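You operate a simulated robot arm through the tools that you are given. There is no shell and no other tool. Be economical: measure what you need, move in short steps, check, and stop when the job is done.

The job below is to be done with a simulated robot arm. You get a single attempt, and the scene is never put back.

TASK
Switch the trolley brake off. Put the brown divider on top of the silver metal block. Take the order card that says "GJV-275F" and leave it on the lane before the end stop. Turn the delivery speed dial to 1. Put the card marked "hold" on the shelf of the bundle rack. Put one of the crumpled films from the top of the steel table in the yellow hold tray. Fetch the vacuum flask and stand it on the lower shelf of the glue bench. Put the travel mug on the top of the low cabinet. Take the white ring binder from the top of the long cabinet and put it on the black belt. Any order will do. Set down upright: brown divider, vacuum flask, travel mug. The trolley brake goes to its stop.
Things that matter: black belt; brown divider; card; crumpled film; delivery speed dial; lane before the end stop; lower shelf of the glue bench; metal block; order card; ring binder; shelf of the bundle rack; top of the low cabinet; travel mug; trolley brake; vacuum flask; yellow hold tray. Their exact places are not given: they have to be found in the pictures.

It is judged by the outcome, as a careful person would: the job done as asked, and still so three seconds after it is handed in. It fails if anything else is knocked over, pushed out of place, dropped, spilled or broken.

THE ROBOT
A 7-joint arm with a two-finger parallel gripper on a trunk, on a base that drives. Base frame: it is fixed to the floor where the robot stands at the start and does not move with it; the origin is under the middle of the robot, x ahead of it, y to its left, z up. Units: m, degrees, N and s.
Its first joint turns from -149.0 to 149.0 degrees. Places, roughly: black belt [-6.9, 3.3, 0.9]; brown divider (3x5x5 cm) [-0.4, 1, 0.6]; card [-0.25, -1.75, 1]; crumpled film (7x6x6 cm) [-6.4, 7.2, 0.8]; delivery speed dial [-5.7, 3.7, 1]; lane before the end stop (15x25 cm) [-4.06, 2.6, 0.9]; lower shelf of the glue bench [-11, 7.3, 0.3]; metal block [-0.5, 1, 0.75]; order card [-2.75, 2.25, 0.75]; ring binder [-10.75, 3.5, 1.25]; shelf of the bundle rack [1.5, 1.1, 0.3]; top of the low cabinet [-7.8, 2.3, 0.7]; travel mug (8x8x16 cm) [-10, 2.9, 1.1]; trolley brake [0.7, -0.1, 0.6]; vacuum flask (8x8x26 cm) [-10.3, 3, 1.2]; yellow hold tray [-3, 3.75, 0.75]. Payload 3.5 kg.
Tool frame: the origin (TCP) lies between the finger pads and is the grasp point; the fingertips stand 0.023 m ahead of it; z points along the fingers, y is the line along which they close. Largest opening 0.094 m; finger width 0.038, thickness 0.01; the body of the gripper, 0.054 by 0.096 m, starts 0.039 m behind the TCP.
Orientation is told as [roll, pitch, yaw] about the base's x, y, z axes, in that order, counted from this pose: with the fingers straight down and closing along the base's y, the tool's x points along the base's -x, its y along +y and its z along -z.

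THE INTERFACE
- The arm moves only by the tool play_rows. Its arguments are lists of equal length, an entry for each row: "translation": the shift along the tool's x, y, z in m, a list of three; "delta_rot": the turn, a rotation vector about the tool's x, y, z in degrees, a list of three; "fingers": the finger opening in m, from 0 to 0.094. In form: {"translation": [[dx, dy, dz], ...], "delta_rot": [[ax, ay, az], ...], "fingers": [fingers, ...]}. A call has 1 to 12 rows; each row is the pose to reach, as a shift and turn from the pose commanded when the call began, along the tool's axes at that moment. Each row takes 0.2 s and may step no farther than 0.05 m and 8.6 degrees from the row before; otherwise, or with a gripper value out of range, the whole call is refused. Where a pose cannot be reached the arm comes as near as it can. A force on the tool above 40 N (or 10 N above the force at the start of the call, whichever is more), or a blocked arm, ends the call early, and 0.2 s more pass. The fingers move at their own pace (about 0.153 m/s each) and stop on an object; they squeeze with about 39 N. The grip force told is the motor's: it shows also when the fingers shut on nothing. Time passes only in rows, and 0.2 s behind the last, so rows that repeat a pose let the fingers close. The reply holds the time, the measured pose of the TCP, the force on the tool along the base axes, the opening and the grip force, in the units named above and with some noise, with the torque about the TCP (base axes, N m) and any sound that the robot's microphone picked up, and new pictures: "pictures" is both (left out), scene, wrist or none.
- Cameras (640 x 400 px; columns grow to the right, rows downward): "scene" is now at [-0.2549, 0.2273, 1.2714]; the picture's right is [0.50, -0.87, 0.00], its down [-0.49, -0.28, -0.83] and it looks along [0.72, 0.41, -0.56] (base axes); focal length 214 px, centre (320, 200). "wrist" rides on the gripper at [0.086, 0.016, -0.074] in the tool frame; the picture's right is [-0.18, 0.98, 0.00], its down [-0.58, -0.11, -0.81] and it looks along [-0.79, -0.15, 0.59] (tool axes); focal length 243 px, centre (320, 200).
- drive_base(legs): drives the robot by 1 to 6 legs, each [ahead, left, turn to the left] in m, m and degrees, along the robot's own axes; the way and the turn of a leg run together, so that a leg with both is an arc; at most 1.5 m and 180 degrees a leg. The arm and the cameras ride along, it lands a little off, and it stops where it bumps. It gives what a move gives, and a new picture of the scene camera.
- head_to(pan, tilt): turns the head with the scene camera to pan (to the left, within 143 degrees either way) and tilt (down, from -29 to 69), counted from straight ahead of the robot. It gives what a move gives, and a new picture of the scene camera.
- pixel_to_xyz(camera, pixels): for up to 12 pixels [column, row] of the newest picture of that camera ("zoom" is the newest enlarged one), the place [x, y, z] in the base frame of the surface seen there, good to about 0.003 m, but the place of the scene camera against the robot may be out by one fixed shift of up to 0.012 m in any direction. The clock stands still meanwhile.
- close_up(camera, box): a new picture of the part [left, top, right, bottom] of that camera's present view, enlarged. The clock stands still meanwhile.
- sign_off(): hands the job in; it is judged then, once.

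Keep the steps short. Do not move on a guess: measure, check each grasp and each placing, and mend mistakes. In all there are 322 turns and 360 pictures (those below and enlarged ones count). Leave the gripper open and the arm clear of the work at the hand-in unless told otherwise, and finish with a single line.

The tools are called after "Emit:" as a command line: name --argument value ..., lists and objects as JSON in quotes. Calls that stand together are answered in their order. play_rows: Moves the arm, as the interface text tells. Its arguments: {"type":"object","properties":{"translation":{"type":"array"},"delta_rot":{"type":"array"},"fingers":{"type":"array"},"pictures":{"type":"string","enum":["both","scene","wrist","none"]}},"required":["translation","delta_rot","fingers"]} The other tools are called the same way: drive_base (legs) drives the base; head_to (pan, tilt) turns the head that bears the scene camera; pixel_to_xyz (camera, pixels) gives the place of the surface under pixels of a picture; close_up (camera, box) takes an enlarged picture of a part of a camera's view; sign_off () hands the job in.

At the start:

```text
t: 0.0
ee_pos: [0.6164, 0.4998, 0.906]
ee_rot: [0.0, 0.0, 0.0]
force: [-0.2, 0.7, -0.3]
ft_torque: [0.03, 0.0, -0.02]
finger_gap: 0.0939
grasp_force: 0.0
robot x, y, heading: [0.0027, -0.002, 0.0]
head pan, tilt: [30.0, 34.3]
```

scene: 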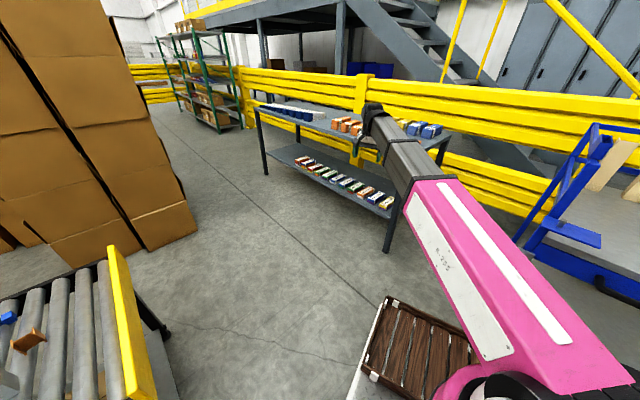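
wrist: 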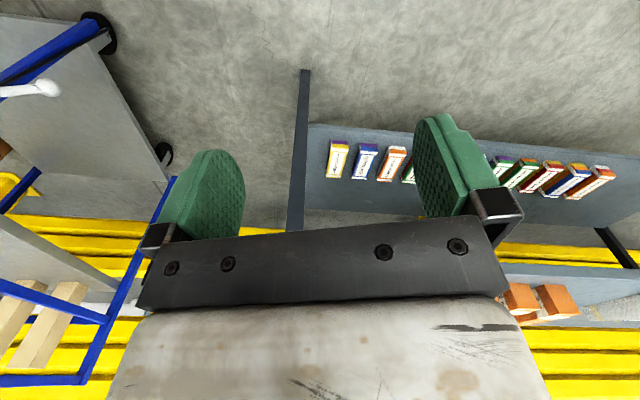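

I'll start by looking at the trolley brake to the front.

Emit:
head_to --pan -10 --tilt 35

Emit:
head_to --pan 100 --tilt 40

Emit:
head_to --pan -95 --tilt 25

```text
t: 1.1
ee_pos: [0.615, 0.4996, 0.9064]
ee_rot: [0.0, 0.0, 0.0]
force: [0.1, 0.0, 0.4]
ft_torque: [0.04, -0.03, 0.02]
finger_gap: 0.0941
grasp_force: 0.1
robot x, y, heading: [0.0056, 0.0022, -0.1]
head pan, tilt: [-10.0, 35.0]
```

scene: 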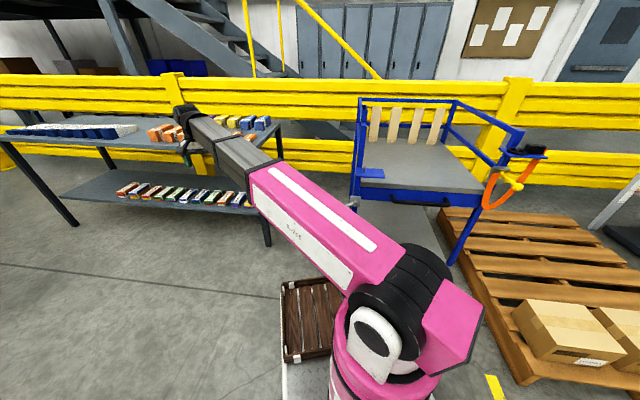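

```text
t: 2.9
ee_pos: [0.6159, 0.4979, 0.9065]
ee_rot: [0.1, 0.0, 0.0]
force: [0.9, -0.1, 0.1]
ft_torque: [-0.02, 0.01, 0.03]
finger_gap: 0.0941
grasp_force: 0.0
robot x, y, heading: [-0.0021, -0.0002, -0.1]
head pan, tilt: [100.0, 40.0]
```

scene: 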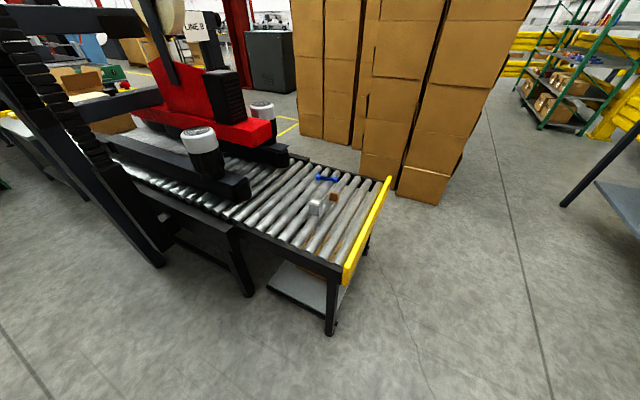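

```text
t: 5.8
ee_pos: [0.616, 0.4991, 0.9058]
ee_rot: [0.0, 0.0, 0.0]
force: [1.2, 0.3, 0.5]
ft_torque: [-0.01, 0.01, -0.01]
finger_gap: 0.094
grasp_force: 0.1
robot x, y, heading: [0.0015, 0.0005, 0.1]
head pan, tilt: [-95.0, 25.0]
```

scene: 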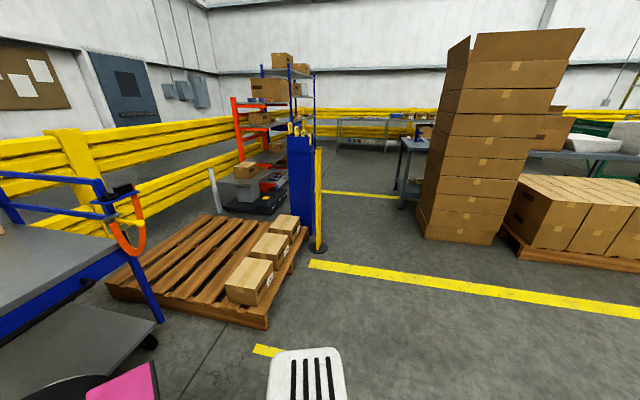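

The blue trolley is ahead; I'll look close at its orange/yellow lever.

Emit:
head_to --pan -10 --tilt 35

Emit:
close_up --camera "scene" --box '[460, 130, 560, 220]'

Emit:
pixel_to_xyz --camera "scene" --pixels '[[516, 182], [530, 150], [488, 205], [375, 172], [510, 178], [430, 165], [165, 190], [533, 165], [503, 155]]'

```text
t: 7.4
ee_pos: [0.6157, 0.4995, 0.906]
ee_rot: [0.0, -0.1, 0.0]
force: [0.1, -0.4, 0.2]
ft_torque: [0.0, -0.02, 0.02]
finger_gap: 0.0942
grasp_force: 0.1
robot x, y, heading: [0.0011, 0.0001, 0.0]
head pan, tilt: [-10.0, 35.0]
```

scene: 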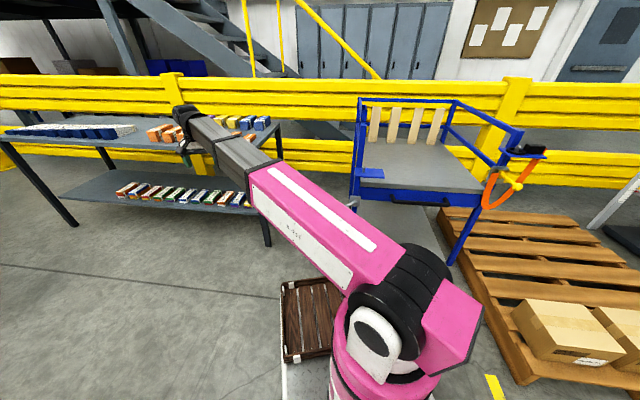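

```text
4.44 times, centred on (510, 175) of scene
```

zoom: 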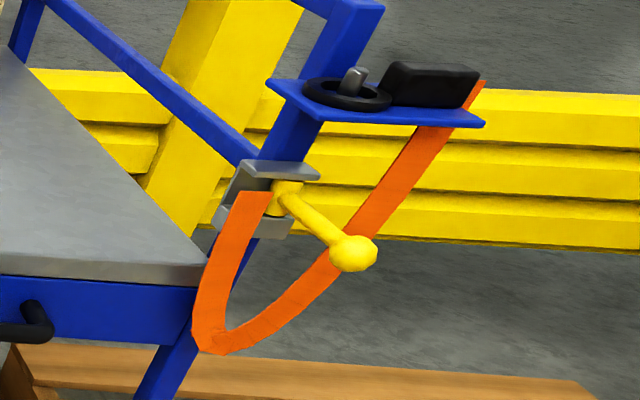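

```text
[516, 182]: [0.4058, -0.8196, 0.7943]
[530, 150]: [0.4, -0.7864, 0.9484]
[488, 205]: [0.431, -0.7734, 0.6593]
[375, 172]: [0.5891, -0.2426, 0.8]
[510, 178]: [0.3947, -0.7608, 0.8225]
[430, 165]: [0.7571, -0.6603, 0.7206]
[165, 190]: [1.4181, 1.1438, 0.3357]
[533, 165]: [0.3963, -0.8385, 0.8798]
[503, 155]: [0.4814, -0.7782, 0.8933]
```

Emit:
close_up --camera "scene" --box '[330, 90, 470, 220]'

Emit:
close_up --camera "wrist" --box '[0, 0, 240, 150]'

Emit:
pixel_to_xyz --camera "wrist" --pixels '[[45, 88], [8, 92], [70, 40], [100, 100], [160, 150], [20, 65]]'

```text
3.08 times, centred on (400, 155) of scene
```

zoom: 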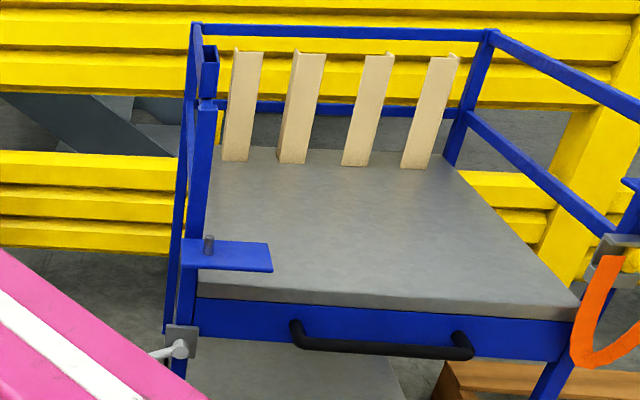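

```text
2.67 times, centred on (120, 75) of wrist
```

zoom: 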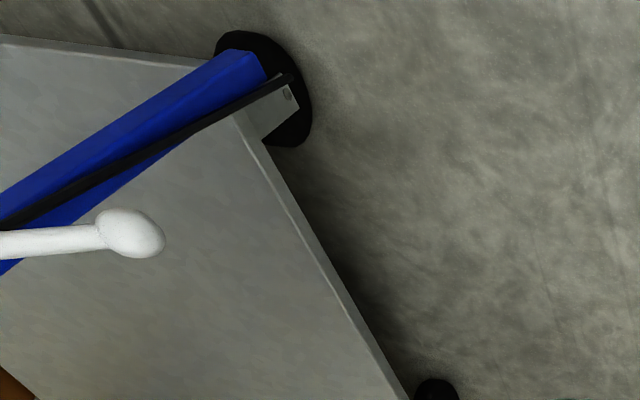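

```text
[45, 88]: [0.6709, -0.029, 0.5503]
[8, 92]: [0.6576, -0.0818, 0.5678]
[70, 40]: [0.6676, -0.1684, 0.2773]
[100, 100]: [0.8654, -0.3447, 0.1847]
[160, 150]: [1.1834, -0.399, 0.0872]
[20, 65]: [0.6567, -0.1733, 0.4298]
```

The white lever at about (0.67, -0.03, 0.55) on the trolley's front-left leg must be the brake. I'll bring the wrist camera nearer to view it.

Emit:
play_rows --translation '[[0.007, -0.04, 0.01], [0.014, -0.08, 0.02], [0.021, -0.12, 0.03], [0.028, -0.16, 0.04], [0.035, -0.2, 0.05], [0.042, -0.24, 0.06], [0.049, -0.28, 0.07], [0.056, -0.32, 0.08], [0.063, -0.36, 0.09], [0.066, -0.4, 0.1]]' --delta_rot '[[0, 0, 0], [0, 0, 0], [0, 0, 0], [0, 0, 0], [0, 0, 0], [0, 0, 0], [0, 0, 0], [0, 0, 0], [0, 0, 0], [0, 0, 0]]' --fingers '[0.094, 0.094, 0.094, 0.094, 0.094, 0.094, 0.094, 0.094, 0.094, 0.094]' --pictures "both"

```text
t: 9.6
ee_pos: [0.5487, 0.099, 0.8068]
ee_rot: [0.0, 0.0, 0.0]
force: [0.1, -0.1, 0.6]
ft_torque: [0.01, -0.01, 0.01]
finger_gap: 0.0938
grasp_force: 0.0
robot x, y, heading: [-0.0029, -0.0002, -0.1]
head pan, tilt: [-10.0, 35.0]
```

scene: 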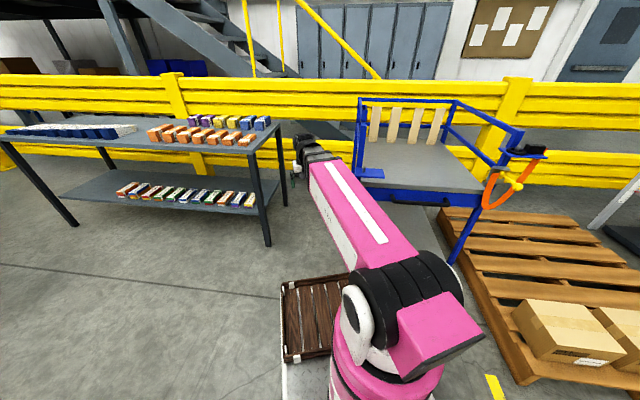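
wrist: 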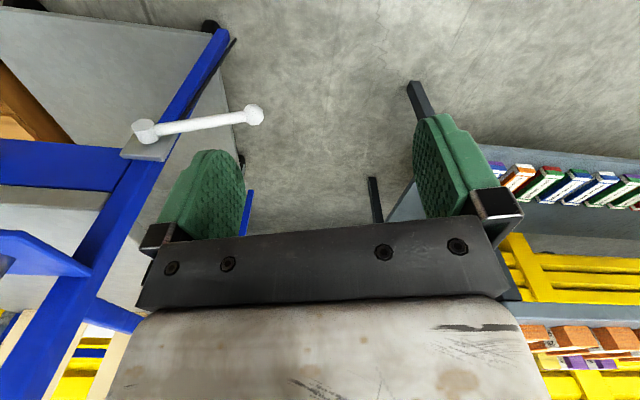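

Emit:
close_up --camera "wrist" --box '[80, 20, 280, 180]'

Emit:
pixel_to_xyz --camera "wrist" --pixels '[[254, 114], [143, 131], [190, 126], [135, 154], [233, 42], [165, 125], [160, 150], [222, 62]]'

Emit:
close_up --camera "scene" --box '[330, 160, 410, 220]'

```text
2.50 times, centred on (180, 100) of wrist
```

zoom: 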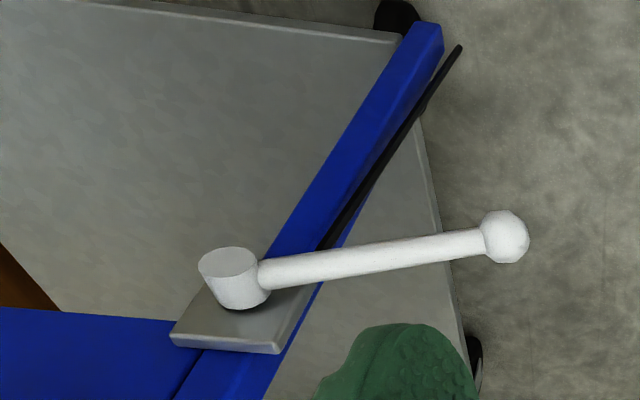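

```text
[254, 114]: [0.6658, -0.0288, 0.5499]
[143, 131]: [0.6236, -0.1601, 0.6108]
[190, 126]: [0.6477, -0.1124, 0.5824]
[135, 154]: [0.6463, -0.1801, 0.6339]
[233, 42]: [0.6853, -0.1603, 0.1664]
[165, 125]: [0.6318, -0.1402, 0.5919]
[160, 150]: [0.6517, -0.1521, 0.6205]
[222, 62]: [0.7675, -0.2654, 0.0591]
```

```text
6.67 times, centred on (370, 190) of scene
```

zoom: 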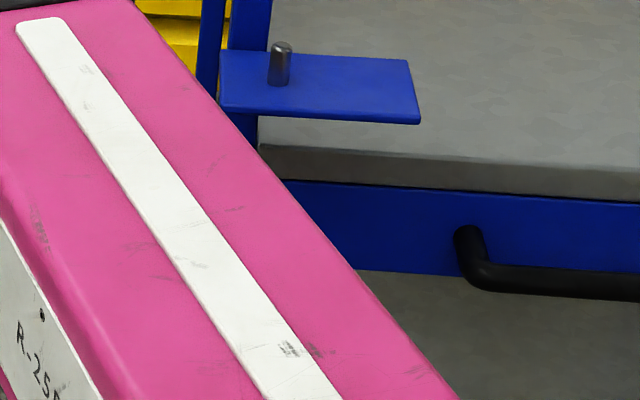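

Lever: hub at (0.62,-0.16,0.61), ball at (0.666,-0.029,0.55), pivoting about the trolley's front normal. I need to know which way is "off", so I look around, then back off a bit for a better view.

Emit:
head_to --pan 143 --tilt 30

Emit:
head_to --pan -143 --tilt 30

```text
t: 12.0
ee_pos: [0.549, 0.0987, 0.8061]
ee_rot: [0.1, -0.1, 0.0]
force: [-1.1, -0.5, -0.5]
ft_torque: [-0.01, 0.01, -0.01]
finger_gap: 0.0945
grasp_force: 0.0
robot x, y, heading: [-0.0003, 0.003, 0.4]
head pan, tilt: [143.0, 30.0]
```

scene: 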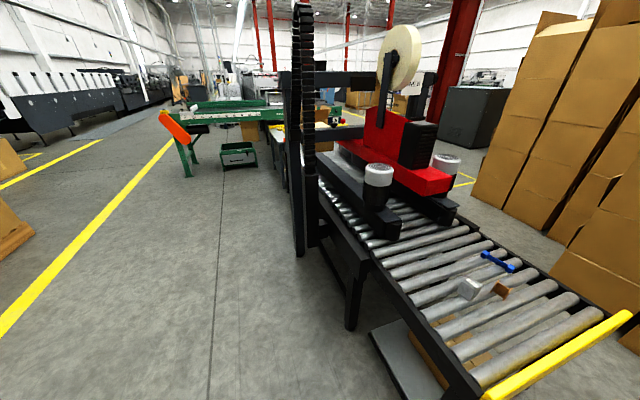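

```text
t: 15.9
ee_pos: [0.549, 0.099, 0.8077]
ee_rot: [0.0, 0.1, -0.1]
force: [-0.4, -0.3, -0.1]
ft_torque: [0.06, 0.01, 0.0]
finger_gap: 0.094
grasp_force: 0.1
robot x, y, heading: [-0.0003, -0.0016, 0.2]
head pan, tilt: [-143.0, 30.0]
```

scene: 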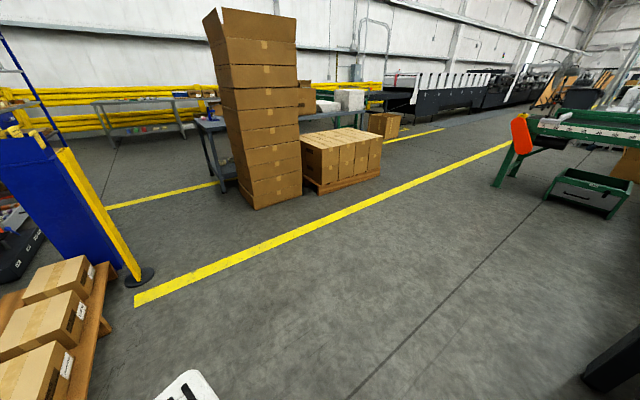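

Behind is clear. I back up 0.6 m and look at the trolley front.

Emit:
drive_base --legs '[[-0.7, 0, 0]]'

Emit:
head_to --pan -10 --tilt 30

Emit:
close_up --camera "scene" --box '[280, 130, 480, 280]'

```text
t: 19.8
ee_pos: [-0.1584, 0.0965, 0.8076]
ee_rot: [-0.1, 0.0, -0.8]
force: [0.0, 0.6, 0.8]
ft_torque: [0.03, -0.01, 0.02]
finger_gap: 0.0937
grasp_force: 0.0
robot x, y, heading: [-0.7117, 0.0018, -1.1]
head pan, tilt: [-143.0, 30.0]
```

scene: 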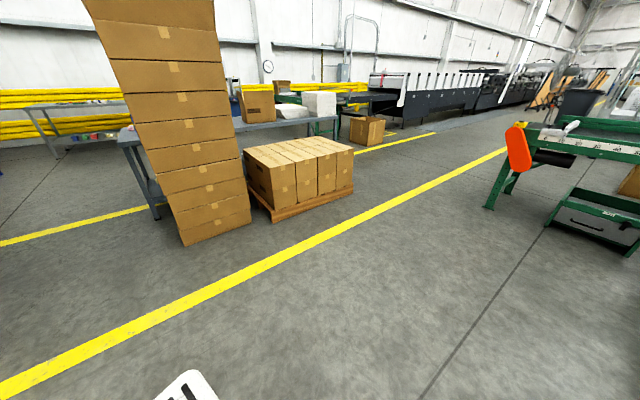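

```text
t: 21.9
ee_pos: [-0.1574, 0.0945, 0.8075]
ee_rot: [0.0, 0.0, -0.8]
force: [0.0, 0.6, 0.2]
ft_torque: [0.01, 0.0, 0.0]
finger_gap: 0.094
grasp_force: 0.1
robot x, y, heading: [-0.7104, 0.0051, -0.8]
head pan, tilt: [-10.0, 30.0]
```

scene: 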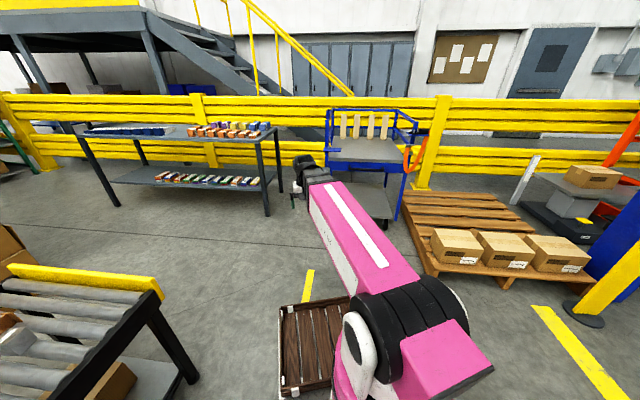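

```text
2.67 times, centred on (380, 205) of scene
```

zoom: 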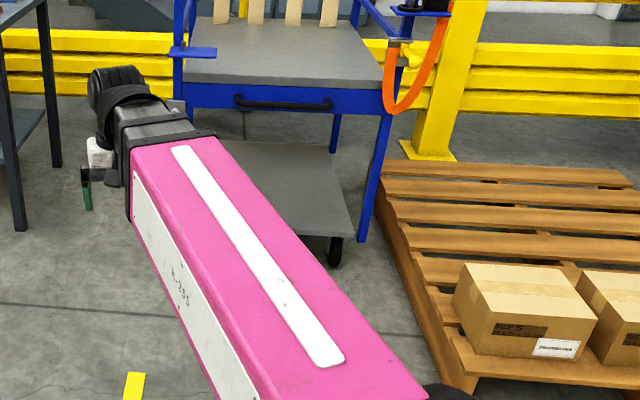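

Emit:
drive_base --legs '[[0, -0.2, 60]]'

Emit:
head_to --pan -62 --tilt 35

Emit:
close_up --camera "scene" --box '[220, 80, 420, 230]'

```text
t: 25.0
ee_pos: [-0.4172, 0.3607, 0.8071]
ee_rot: [-0.1, 0.0, 58.9]
force: [0.9, -0.1, 0.0]
ft_torque: [0.0, 0.02, -0.02]
finger_gap: 0.094
grasp_force: 0.1
robot x, y, heading: [-0.6211, -0.1574, 58.5]
head pan, tilt: [-10.0, 30.0]
```

scene: 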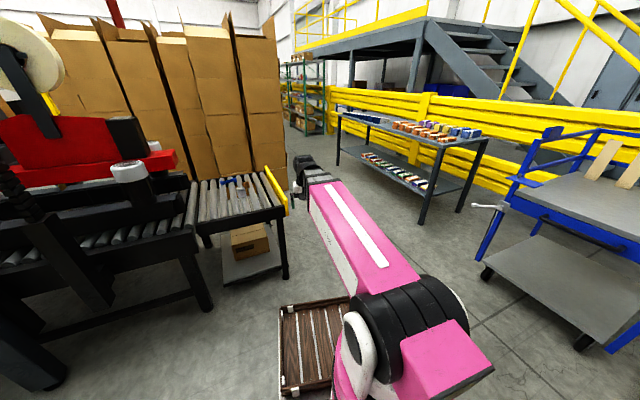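

```text
t: 26.2
ee_pos: [-0.4171, 0.3612, 0.8078]
ee_rot: [0.0, 0.0, 58.9]
force: [0.3, 0.8, -0.2]
ft_torque: [-0.02, 0.01, 0.0]
finger_gap: 0.0942
grasp_force: 0.0
robot x, y, heading: [-0.617, -0.1624, 58.8]
head pan, tilt: [-62.0, 35.0]
```

scene: 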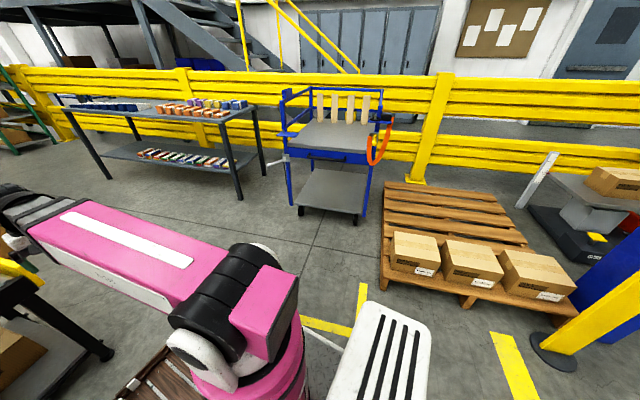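

```text
2.67 times, centred on (320, 155) of scene
```

zoom: 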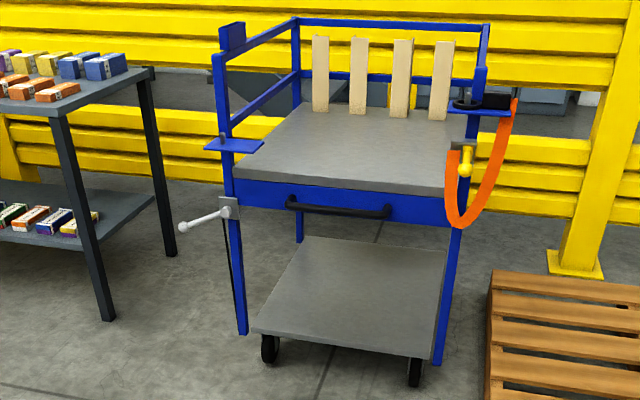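

Emit:
close_up --camera "scene" --box '[268, 140, 338, 225]'

Emit:
close_up --camera "scene" --box '[270, 80, 330, 150]'

```text
4.71 times, centred on (303, 182) of scene
```

zoom: 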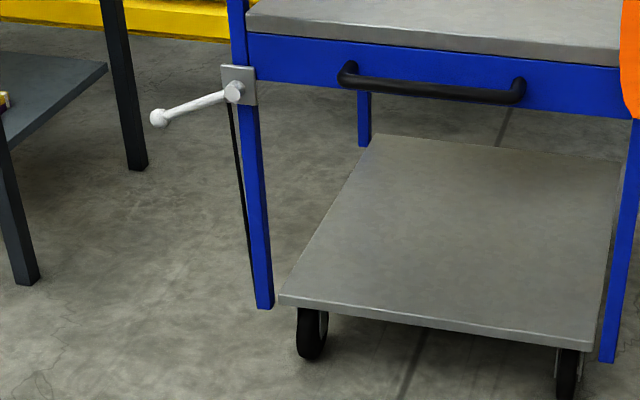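

```text
5.71 times, centred on (300, 115) of scene
```

zoom: 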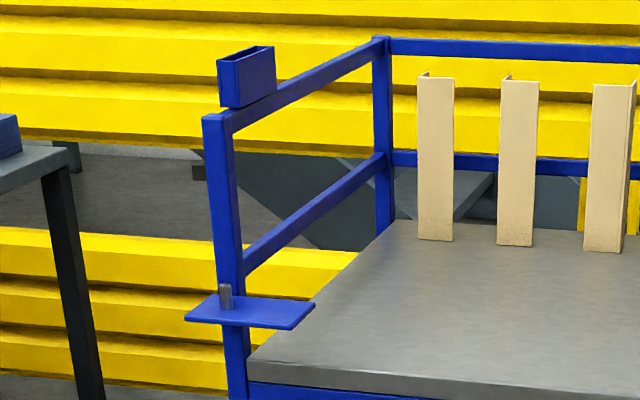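

I'll measure where the conveyor end and the table near legs stand, to choose a base spot.

Emit:
head_to --pan -10 --tilt 40

Emit:
pixel_to_xyz --camera "scene" --pixels '[[286, 245], [265, 178], [422, 205], [460, 195], [245, 165], [225, 150], [238, 152], [480, 190]]'

```text
t: 27.4
ee_pos: [-0.4175, 0.3613, 0.8072]
ee_rot: [0.1, 0.0, 58.9]
force: [-0.3, -0.3, 0.2]
ft_torque: [0.01, 0.0, -0.02]
finger_gap: 0.094
grasp_force: 0.0
robot x, y, heading: [-0.616, -0.1612, 58.9]
head pan, tilt: [-10.0, 40.0]
```

scene: 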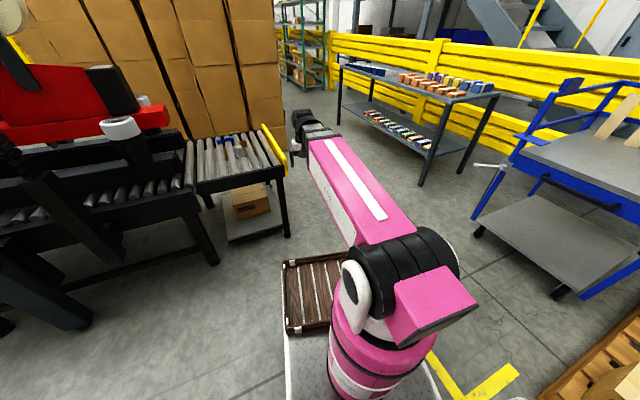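

```text
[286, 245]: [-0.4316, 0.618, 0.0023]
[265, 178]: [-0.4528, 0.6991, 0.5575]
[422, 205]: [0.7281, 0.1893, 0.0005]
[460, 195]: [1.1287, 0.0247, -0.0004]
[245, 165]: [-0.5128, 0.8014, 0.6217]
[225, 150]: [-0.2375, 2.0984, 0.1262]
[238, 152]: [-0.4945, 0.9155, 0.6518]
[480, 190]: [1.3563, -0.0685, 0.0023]
```

Emit:
close_up --camera "scene" --box '[180, 110, 300, 200]'

Emit:
pixel_to_xyz --camera "scene" --pixels '[[422, 184], [263, 128], [284, 170], [192, 145], [200, 190], [192, 250], [86, 320]]'

```text
4.44 times, centred on (240, 155) of scene
```

zoom: 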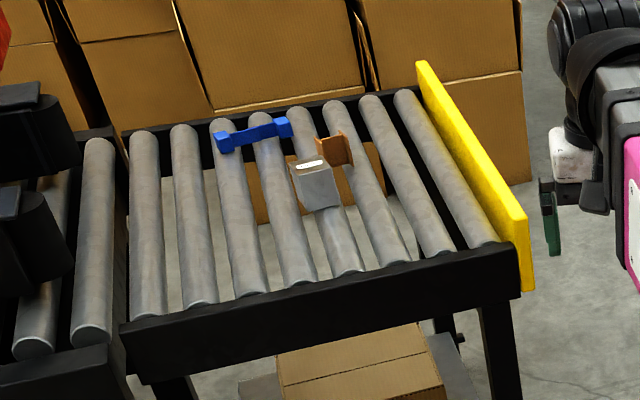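

```text
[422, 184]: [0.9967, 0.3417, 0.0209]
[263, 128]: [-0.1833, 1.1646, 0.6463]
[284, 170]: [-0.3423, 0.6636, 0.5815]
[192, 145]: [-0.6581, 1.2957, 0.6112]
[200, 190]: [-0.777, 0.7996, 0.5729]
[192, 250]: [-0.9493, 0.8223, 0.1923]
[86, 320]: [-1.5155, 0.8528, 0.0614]
```

Emit:
pixel_to_xyz --camera "zoom" --pixels '[[310, 164], [320, 190], [296, 172], [328, 172], [332, 140], [345, 150], [323, 140], [345, 162], [252, 132], [285, 125], [222, 140], [340, 255]]'

Emit:
close_up --camera "scene" --box '[215, 125, 260, 160]'

```text
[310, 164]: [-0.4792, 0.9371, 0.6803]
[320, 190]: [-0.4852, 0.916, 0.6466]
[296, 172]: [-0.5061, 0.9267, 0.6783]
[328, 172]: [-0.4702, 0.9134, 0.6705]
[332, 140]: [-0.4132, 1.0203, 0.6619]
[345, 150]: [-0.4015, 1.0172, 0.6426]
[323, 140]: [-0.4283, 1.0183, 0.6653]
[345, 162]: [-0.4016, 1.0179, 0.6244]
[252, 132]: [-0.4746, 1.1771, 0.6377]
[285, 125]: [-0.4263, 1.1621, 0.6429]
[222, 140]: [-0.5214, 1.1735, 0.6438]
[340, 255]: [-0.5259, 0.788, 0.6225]
```

```text
11.43 times, centred on (238, 142) of scene
```

zoom: 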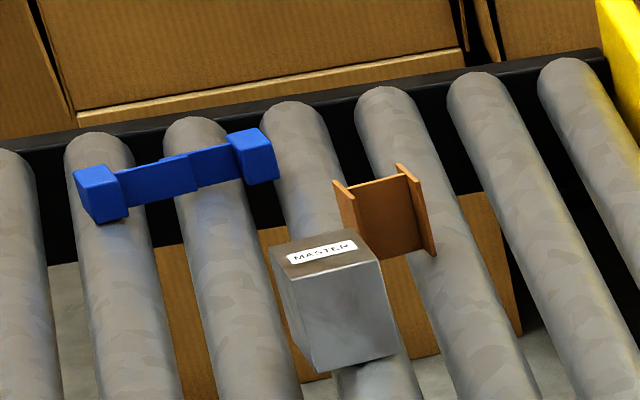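

Emit:
pixel_to_xyz --camera "scene" --pixels '[[320, 295], [284, 262], [286, 332], [345, 254], [290, 385], [437, 390], [300, 345], [310, 285]]'

Emit:
close_up --camera "scene" --box '[250, 230, 400, 400]'

```text
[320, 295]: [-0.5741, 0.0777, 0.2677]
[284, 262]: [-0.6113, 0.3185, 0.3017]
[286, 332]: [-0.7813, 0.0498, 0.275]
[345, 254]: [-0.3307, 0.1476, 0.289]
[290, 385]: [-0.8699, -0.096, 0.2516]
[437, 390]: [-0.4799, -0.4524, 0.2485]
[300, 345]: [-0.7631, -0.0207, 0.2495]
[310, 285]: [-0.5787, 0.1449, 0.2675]
```

```text
2.35 times, centred on (325, 315) of scene
```

zoom: 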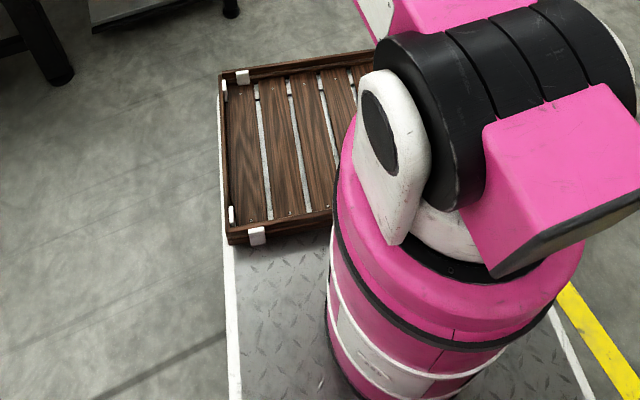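

I'll park alongside the conveyor (heading about -17.5°), with the divider and block on the robot's left.

Emit:
drive_base --legs '[[0, 0, -76.4], [-0.18, 0.48, 0]]'

Emit:
head_to --pan 80 --tilt 45

```text
t: 33.7
ee_pos: [-0.0949, 0.2941, 0.807]
ee_rot: [0.0, 0.1, -16.6]
force: [0.3, -0.6, 0.1]
ft_torque: [0.01, 0.01, -0.03]
finger_gap: 0.094
grasp_force: 0.1
robot x, y, heading: [-0.6538, 0.3561, -16.7]
head pan, tilt: [-10.0, 40.0]
```

scene: 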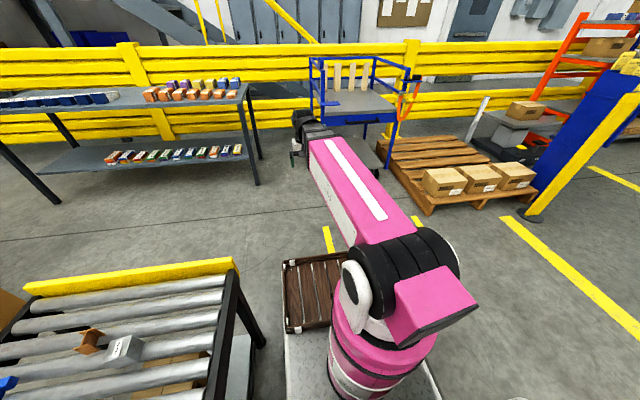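

```text
t: 35.3
ee_pos: [-0.0956, 0.2929, 0.8072]
ee_rot: [0.0, 0.0, -16.7]
force: [-0.3, 0.6, -0.3]
ft_torque: [-0.01, 0.01, 0.02]
finger_gap: 0.0941
grasp_force: 0.1
robot x, y, heading: [-0.6507, 0.3588, -16.5]
head pan, tilt: [80.0, 45.0]
```

scene: 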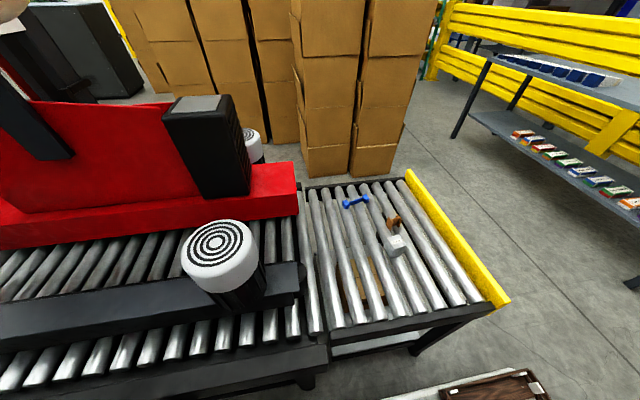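

Emit:
close_up --camera "scene" --box '[360, 200, 430, 270]'

```text
5.71 times, centred on (395, 235) of scene
```

zoom: 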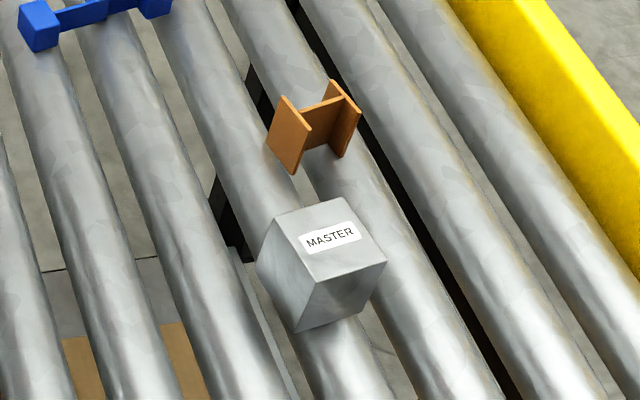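

Emit:
pixel_to_xyz --camera "zoom" --pixels '[[296, 112], [284, 97], [309, 126], [345, 94], [331, 82], [358, 110], [320, 104], [312, 205], [264, 240], [384, 258], [310, 280], [330, 237]]'

```text
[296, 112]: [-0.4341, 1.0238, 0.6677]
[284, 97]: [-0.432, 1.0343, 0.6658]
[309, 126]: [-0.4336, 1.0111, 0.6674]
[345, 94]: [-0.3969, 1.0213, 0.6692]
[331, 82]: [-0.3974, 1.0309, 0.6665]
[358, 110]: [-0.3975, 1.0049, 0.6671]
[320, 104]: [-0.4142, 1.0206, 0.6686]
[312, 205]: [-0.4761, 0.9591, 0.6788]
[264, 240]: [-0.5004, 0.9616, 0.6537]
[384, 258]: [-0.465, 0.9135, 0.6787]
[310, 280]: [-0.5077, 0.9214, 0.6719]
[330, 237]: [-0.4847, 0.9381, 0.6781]
```

Divider: centre about (-0.415, 1.020), top z 0.667, flanges facing along x. I'll swing the arm around to the left at z 0.8 first.

Emit:
play_rows --translation '[[0.0045, 0.0422, 0], [0.0122, 0.0843, 0], [0.0232, 0.126, 0], [0.0374, 0.167, 0], [0.0548, 0.2072, 0], [0.0754, 0.2462, 0], [0.099, 0.2838, 0], [0.1257, 0.3198, 0], [0.1552, 0.3539, 0], [0.1874, 0.386, 0], [0.2222, 0.4157, 0], [0.2595, 0.4429, 0]]' --delta_rot '[[0, 0, -5], [0, 0, -10], [0, 0, -15], [0, 0, -20], [0, 0, -25], [0, 0, -30], [0, 0, -35], [0, 0, -40], [0, 0, -45], [0, 0, -50], [0, 0, -55], [0, 0, -60]]' --fingers '[0.094, 0.094, 0.094, 0.094, 0.094, 0.094, 0.094, 0.094, 0.094, 0.094, 0.094, 0.094]' --pictures "none"

```text
t: 37.9
ee_pos: [-0.2155, 0.7934, 0.809]
ee_rot: [0.0, 0.0, 43.5]
force: [-0.3, 0.1, 0.7]
ft_torque: [0.03, 0.02, 0.02]
finger_gap: 0.0938
grasp_force: 0.0
robot x, y, heading: [-0.6498, 0.3608, -16.8]
head pan, tilt: [80.0, 45.0]
```

Emit:
play_rows --translation '[[-0.0014, 0.0378, 0], [-0.0027, 0.0755, 0], [-0.0041, 0.1133, 0], [-0.0055, 0.151, 0], [-0.0068, 0.1888, 0], [-0.0082, 0.2266, 0], [-0.0095, 0.2643, 0], [-0.0109, 0.3021, 0.0]]' --delta_rot '[[0, 0, -5.8], [0, 0, -11.6], [0, 0, -17.4], [0, 0, -23.2], [0, 0, -29], [0, 0, -34.8], [0, 0, -40.6], [0, 0, -46.5]]' --fingers '[0.094, 0.094, 0.094, 0.094, 0.094, 0.094, 0.094, 0.094]'

```text
t: 39.7
ee_pos: [-0.4163, 1.0203, 0.8065]
ee_rot: [0.1, -0.1, 89.9]
force: [-0.3, 0.0, -0.6]
ft_torque: [0.0, 0.0, 0.0]
finger_gap: 0.0941
grasp_force: 0.1
robot x, y, heading: [-0.649, 0.3558, -16.5]
head pan, tilt: [80.0, 45.0]
```

scene: 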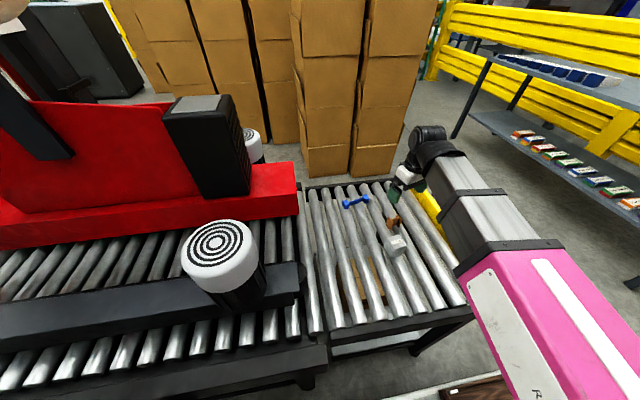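
wrist: 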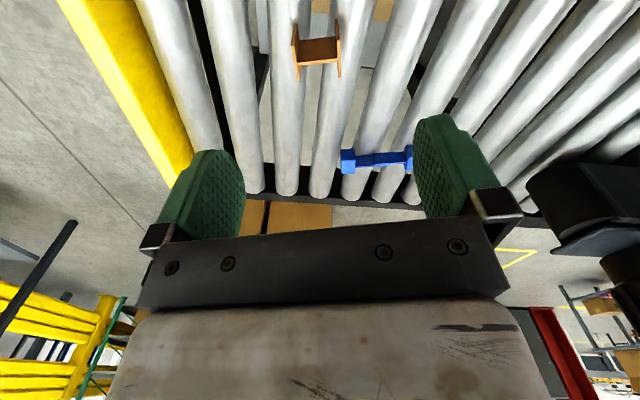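

Emit:
pixel_to_xyz --camera "wrist" --pixels '[[296, 45], [337, 42], [317, 43], [298, 70], [338, 68], [317, 60], [294, 30], [336, 25]]'

Emit:
close_up --camera "wrist" --box '[260, 0, 380, 90]'

```text
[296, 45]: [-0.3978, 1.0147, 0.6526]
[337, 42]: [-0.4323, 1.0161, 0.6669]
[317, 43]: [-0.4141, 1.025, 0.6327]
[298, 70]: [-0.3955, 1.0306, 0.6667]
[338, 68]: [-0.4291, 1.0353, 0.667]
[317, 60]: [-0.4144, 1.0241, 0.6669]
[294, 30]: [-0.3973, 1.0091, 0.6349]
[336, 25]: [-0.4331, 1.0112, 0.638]
```

```text
4.44 times, centred on (320, 45) of wrist
```

zoom: 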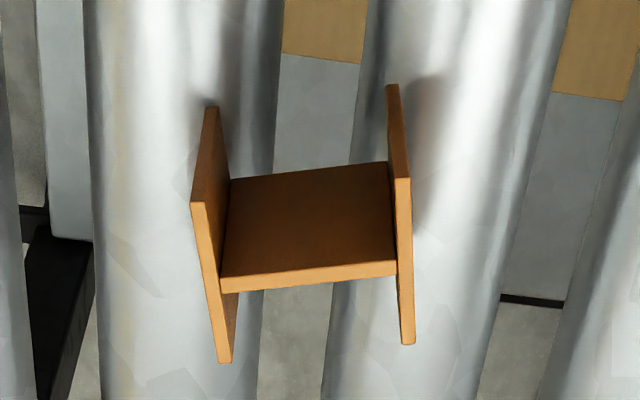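

Wrist camera agrees: centre (-0.4145, 1.021), turned about -8°. I descend and close.

Emit:
play_rows --translation '[[0, -0.002, 0.04], [0, -0.002, 0.08], [0, -0.002, 0.12], [0, -0.002, 0.151], [0, -0.002, 0.151], [0, -0.002, 0.151], [0, -0.002, 0.151]]' --delta_rot '[[0, 0, 4], [0, 0, 8], [0, 0, 8], [0, 0, 8], [0, 0, 8], [0, 0, 8], [0, 0, 8]]' --fingers '[0.094, 0.09, 0.085, 0.08, 0.03, 0.03, 0.03]'

```text
t: 41.3
ee_pos: [-0.4146, 1.0186, 0.6553]
ee_rot: [-0.1, 0.0, 82.0]
force: [0.1, 0.2, -0.4]
ft_torque: [0.06, 0.0, 0.01]
finger_gap: 0.0378
grasp_force: 39.0
robot x, y, heading: [-0.6535, 0.3599, -16.4]
head pan, tilt: [80.0, 45.0]
```

scene: 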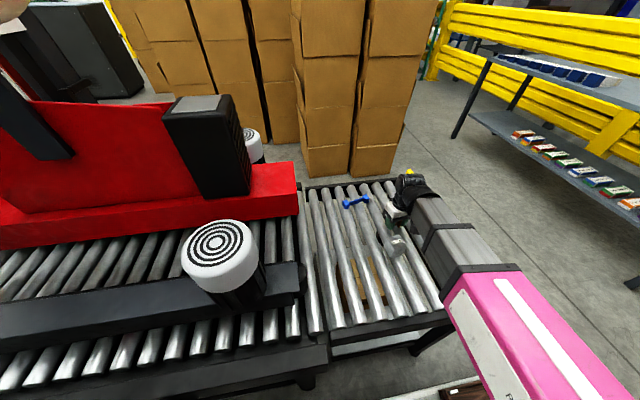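
wrist: 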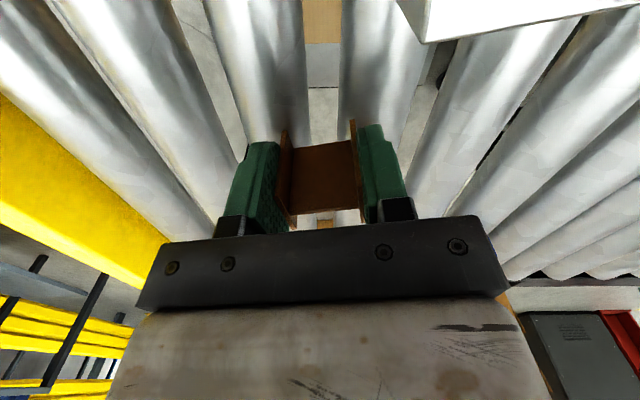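

Gripped (0.038). Lift 0.1 and look at the block.

Emit:
play_rows --translation '[[0, 0, -0.035], [0, 0, -0.07], [0, 0, -0.105]]' --delta_rot '[[0, 0, 0], [0, 0, 0], [0, 0, 0]]' --fingers '[0.03, 0.03, 0.03]'

Emit:
close_up --camera "scene" --box '[370, 180, 430, 270]'

```text
t: 42.1
ee_pos: [-0.4132, 1.0187, 0.7626]
ee_rot: [0.1, 0.0, 81.9]
force: [-0.1, 0.2, -0.7]
ft_torque: [0.0, 0.01, 0.0]
finger_gap: 0.0379
grasp_force: 39.3
robot x, y, heading: [-0.6496, 0.3529, -16.5]
head pan, tilt: [80.0, 45.0]
```

scene: 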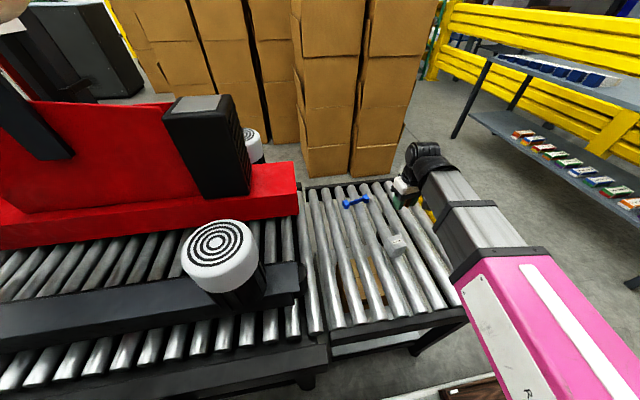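
wrist: 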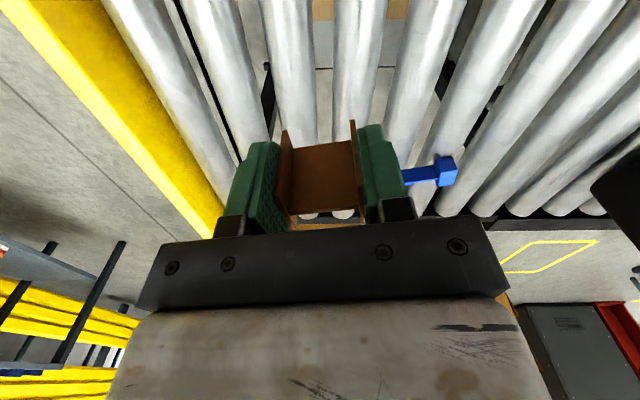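

```text
4.44 times, centred on (400, 225) of scene
```

zoom: 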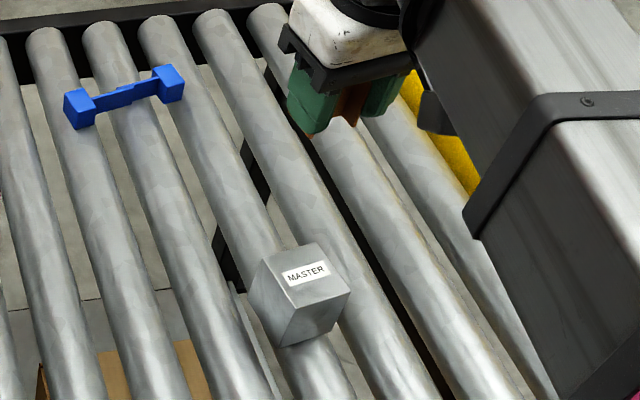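

Emit:
pixel_to_xyz --camera "zoom" --pixels '[[268, 256], [316, 246], [346, 292], [296, 305], [305, 273], [290, 318], [300, 330]]'

```text
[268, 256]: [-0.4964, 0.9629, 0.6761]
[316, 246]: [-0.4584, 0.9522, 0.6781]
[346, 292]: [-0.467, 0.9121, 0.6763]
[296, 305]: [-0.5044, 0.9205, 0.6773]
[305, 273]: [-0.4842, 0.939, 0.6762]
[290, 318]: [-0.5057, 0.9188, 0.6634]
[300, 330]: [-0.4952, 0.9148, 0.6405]
```

Block top centre (-0.482, 0.937), z 0.677, turned -15°. Move above, align, and lower.

Emit:
play_rows --translation '[[0.03, 0.0187, 0], [0.061, 0.0374, 0], [0.0915, 0.0561, 0], [0.0915, 0.0561, 0], [0.0915, 0.0561, 0.02], [0.0915, 0.0561, 0.035], [0.0915, 0.0561, 0.041]]' --delta_rot '[[0, 0, 2], [0, 0, 4], [0, 0, 7], [0, 0, 7], [0, 0, 7], [0, 0, 7], [0, 0, 7]]' --fingers '[0.03, 0.03, 0.03, 0.03, 0.03, 0.03, 0.03]'

Emit:
close_up --camera "scene" --box '[360, 190, 430, 260]'

```text
t: 43.7
ee_pos: [-0.4825, 0.9373, 0.7176]
ee_rot: [0.0, 0.0, 74.9]
force: [0.8, 0.3, 1.3]
ft_torque: [-0.04, -0.03, -0.01]
finger_gap: 0.0379
grasp_force: 38.8
robot x, y, heading: [-0.6553, 0.3544, -16.7]
head pan, tilt: [80.0, 45.0]
```

scene: 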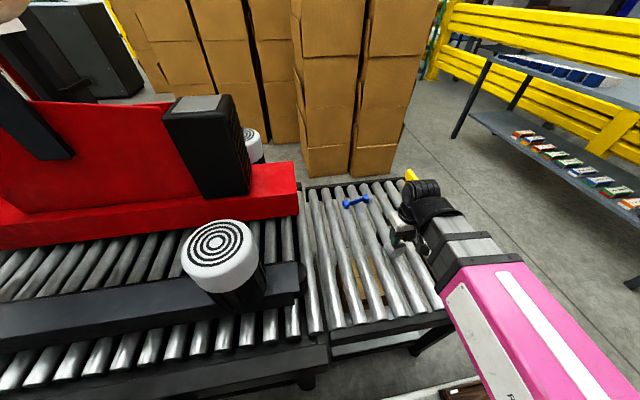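
wrist: 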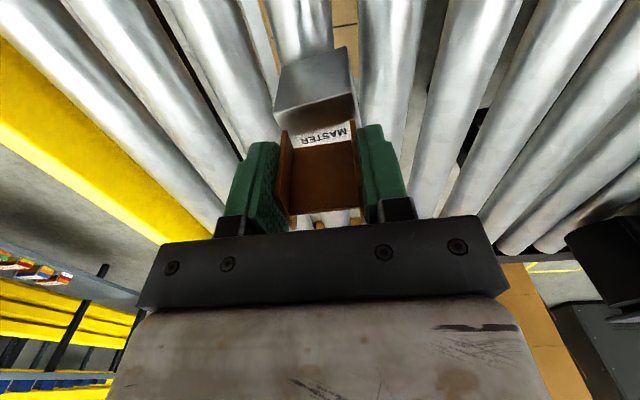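

```text
5.71 times, centred on (395, 225) of scene
```

zoom: 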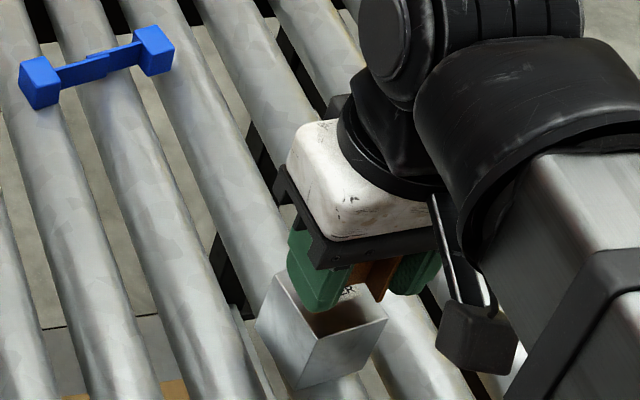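

Emit:
close_up --camera "wrist" --box '[240, 30, 400, 230]'

Emit:
pixel_to_xyz --camera "wrist" --pixels '[[284, 133], [352, 122], [320, 165], [321, 133], [280, 110], [352, 92], [320, 105], [284, 145]]'

```text
2.00 times, centred on (320, 130) of wrist
```

zoom: 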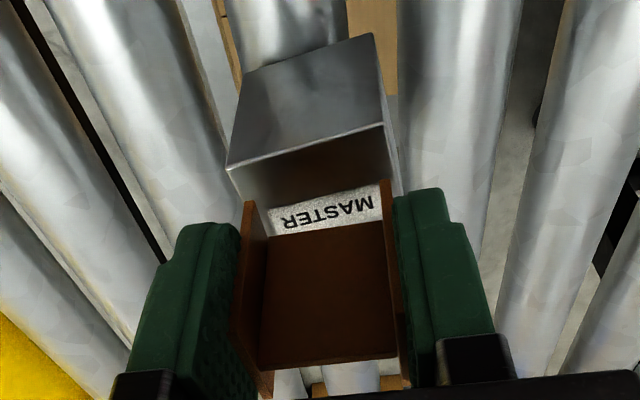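

```text
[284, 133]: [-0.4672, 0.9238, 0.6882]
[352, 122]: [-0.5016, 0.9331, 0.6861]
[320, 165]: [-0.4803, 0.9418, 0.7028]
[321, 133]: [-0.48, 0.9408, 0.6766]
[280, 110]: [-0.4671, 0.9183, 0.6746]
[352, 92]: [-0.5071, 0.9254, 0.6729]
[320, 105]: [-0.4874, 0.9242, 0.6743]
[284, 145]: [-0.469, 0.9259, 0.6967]
```

Divider is centred over the block with about 8 mm to go. Lower gently to contact, then release.

Emit:
play_rows --translation '[[0, 0, 0.005], [0, 0, 0.008]]' --delta_rot '[[0, 0, 0], [0, 0, 0]]' --fingers '[0.03, 0.03]'

Emit:
close_up --camera "wrist" --box '[240, 30, 400, 230]'

```text
t: 44.3
ee_pos: [-0.4839, 0.9377, 0.7124]
ee_rot: [-0.1, -0.1, 74.9]
force: [0.9, -0.4, -0.5]
ft_torque: [0.01, -0.02, -0.02]
finger_gap: 0.0383
grasp_force: 39.1
robot x, y, heading: [-0.6526, 0.357, -16.5]
head pan, tilt: [80.0, 45.0]
```

scene: 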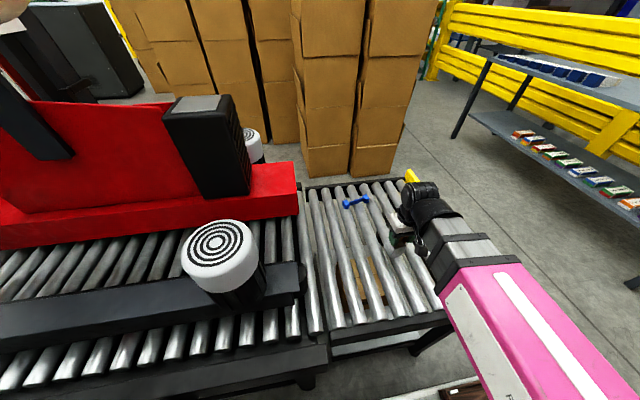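
wrist: 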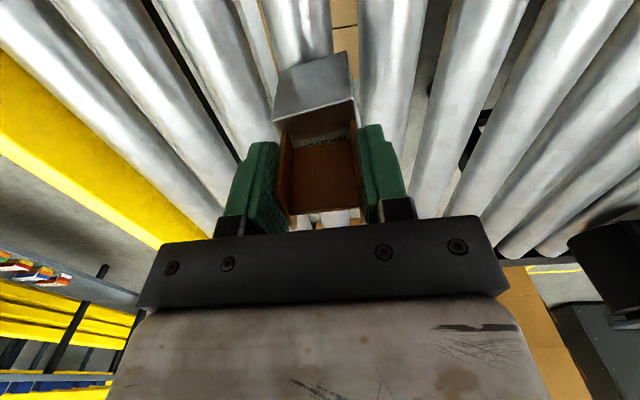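

```text
2.00 times, centred on (320, 130) of wrist
```

zoom: 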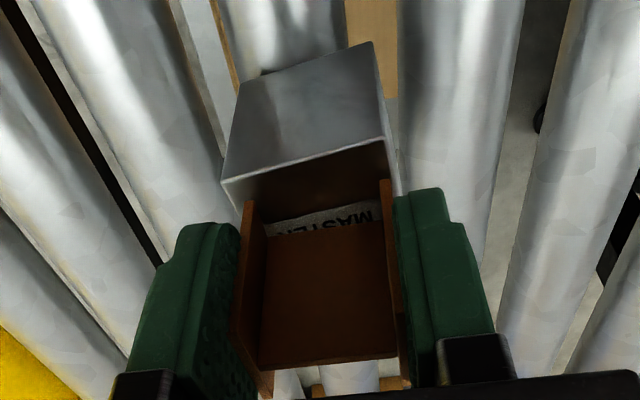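

Emit:
play_rows --translation '[[0, 0, 0.002], [0, 0, 0.004], [0, 0, 0.004]]' --delta_rot '[[0, 0, 0], [0, 0, 0], [0, 0, 0]]' --fingers '[0.03, 0.03, 0.03]' --pictures "none"

Emit:
close_up --camera "wrist" --box '[240, 30, 400, 230]'

```text
t: 45.1
ee_pos: [-0.4837, 0.9364, 0.7103]
ee_rot: [-0.1, -0.2, 74.8]
force: [-0.5, -0.4, 15.5]
ft_torque: [0.09, 0.01, 0.0]
finger_gap: 0.0381
grasp_force: 39.1
robot x, y, heading: [-0.649, 0.3561, -16.4]
head pan, tilt: [80.0, 45.0]
stopped in row 3: the force on the tool passed its limit at 42 N (the readings are from after the stop); the commanded pose is now the measured one
```

```text
2.00 times, centred on (320, 130) of wrist
```

zoom: 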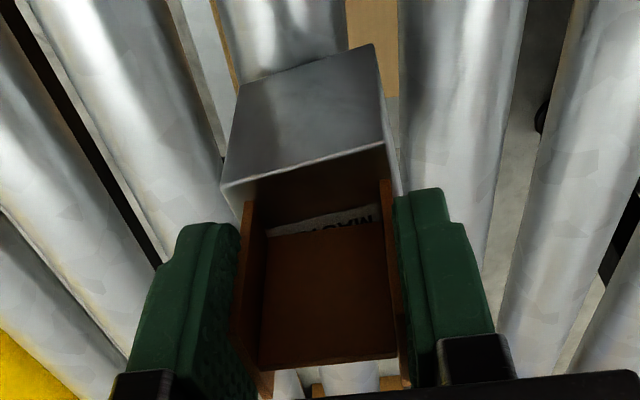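

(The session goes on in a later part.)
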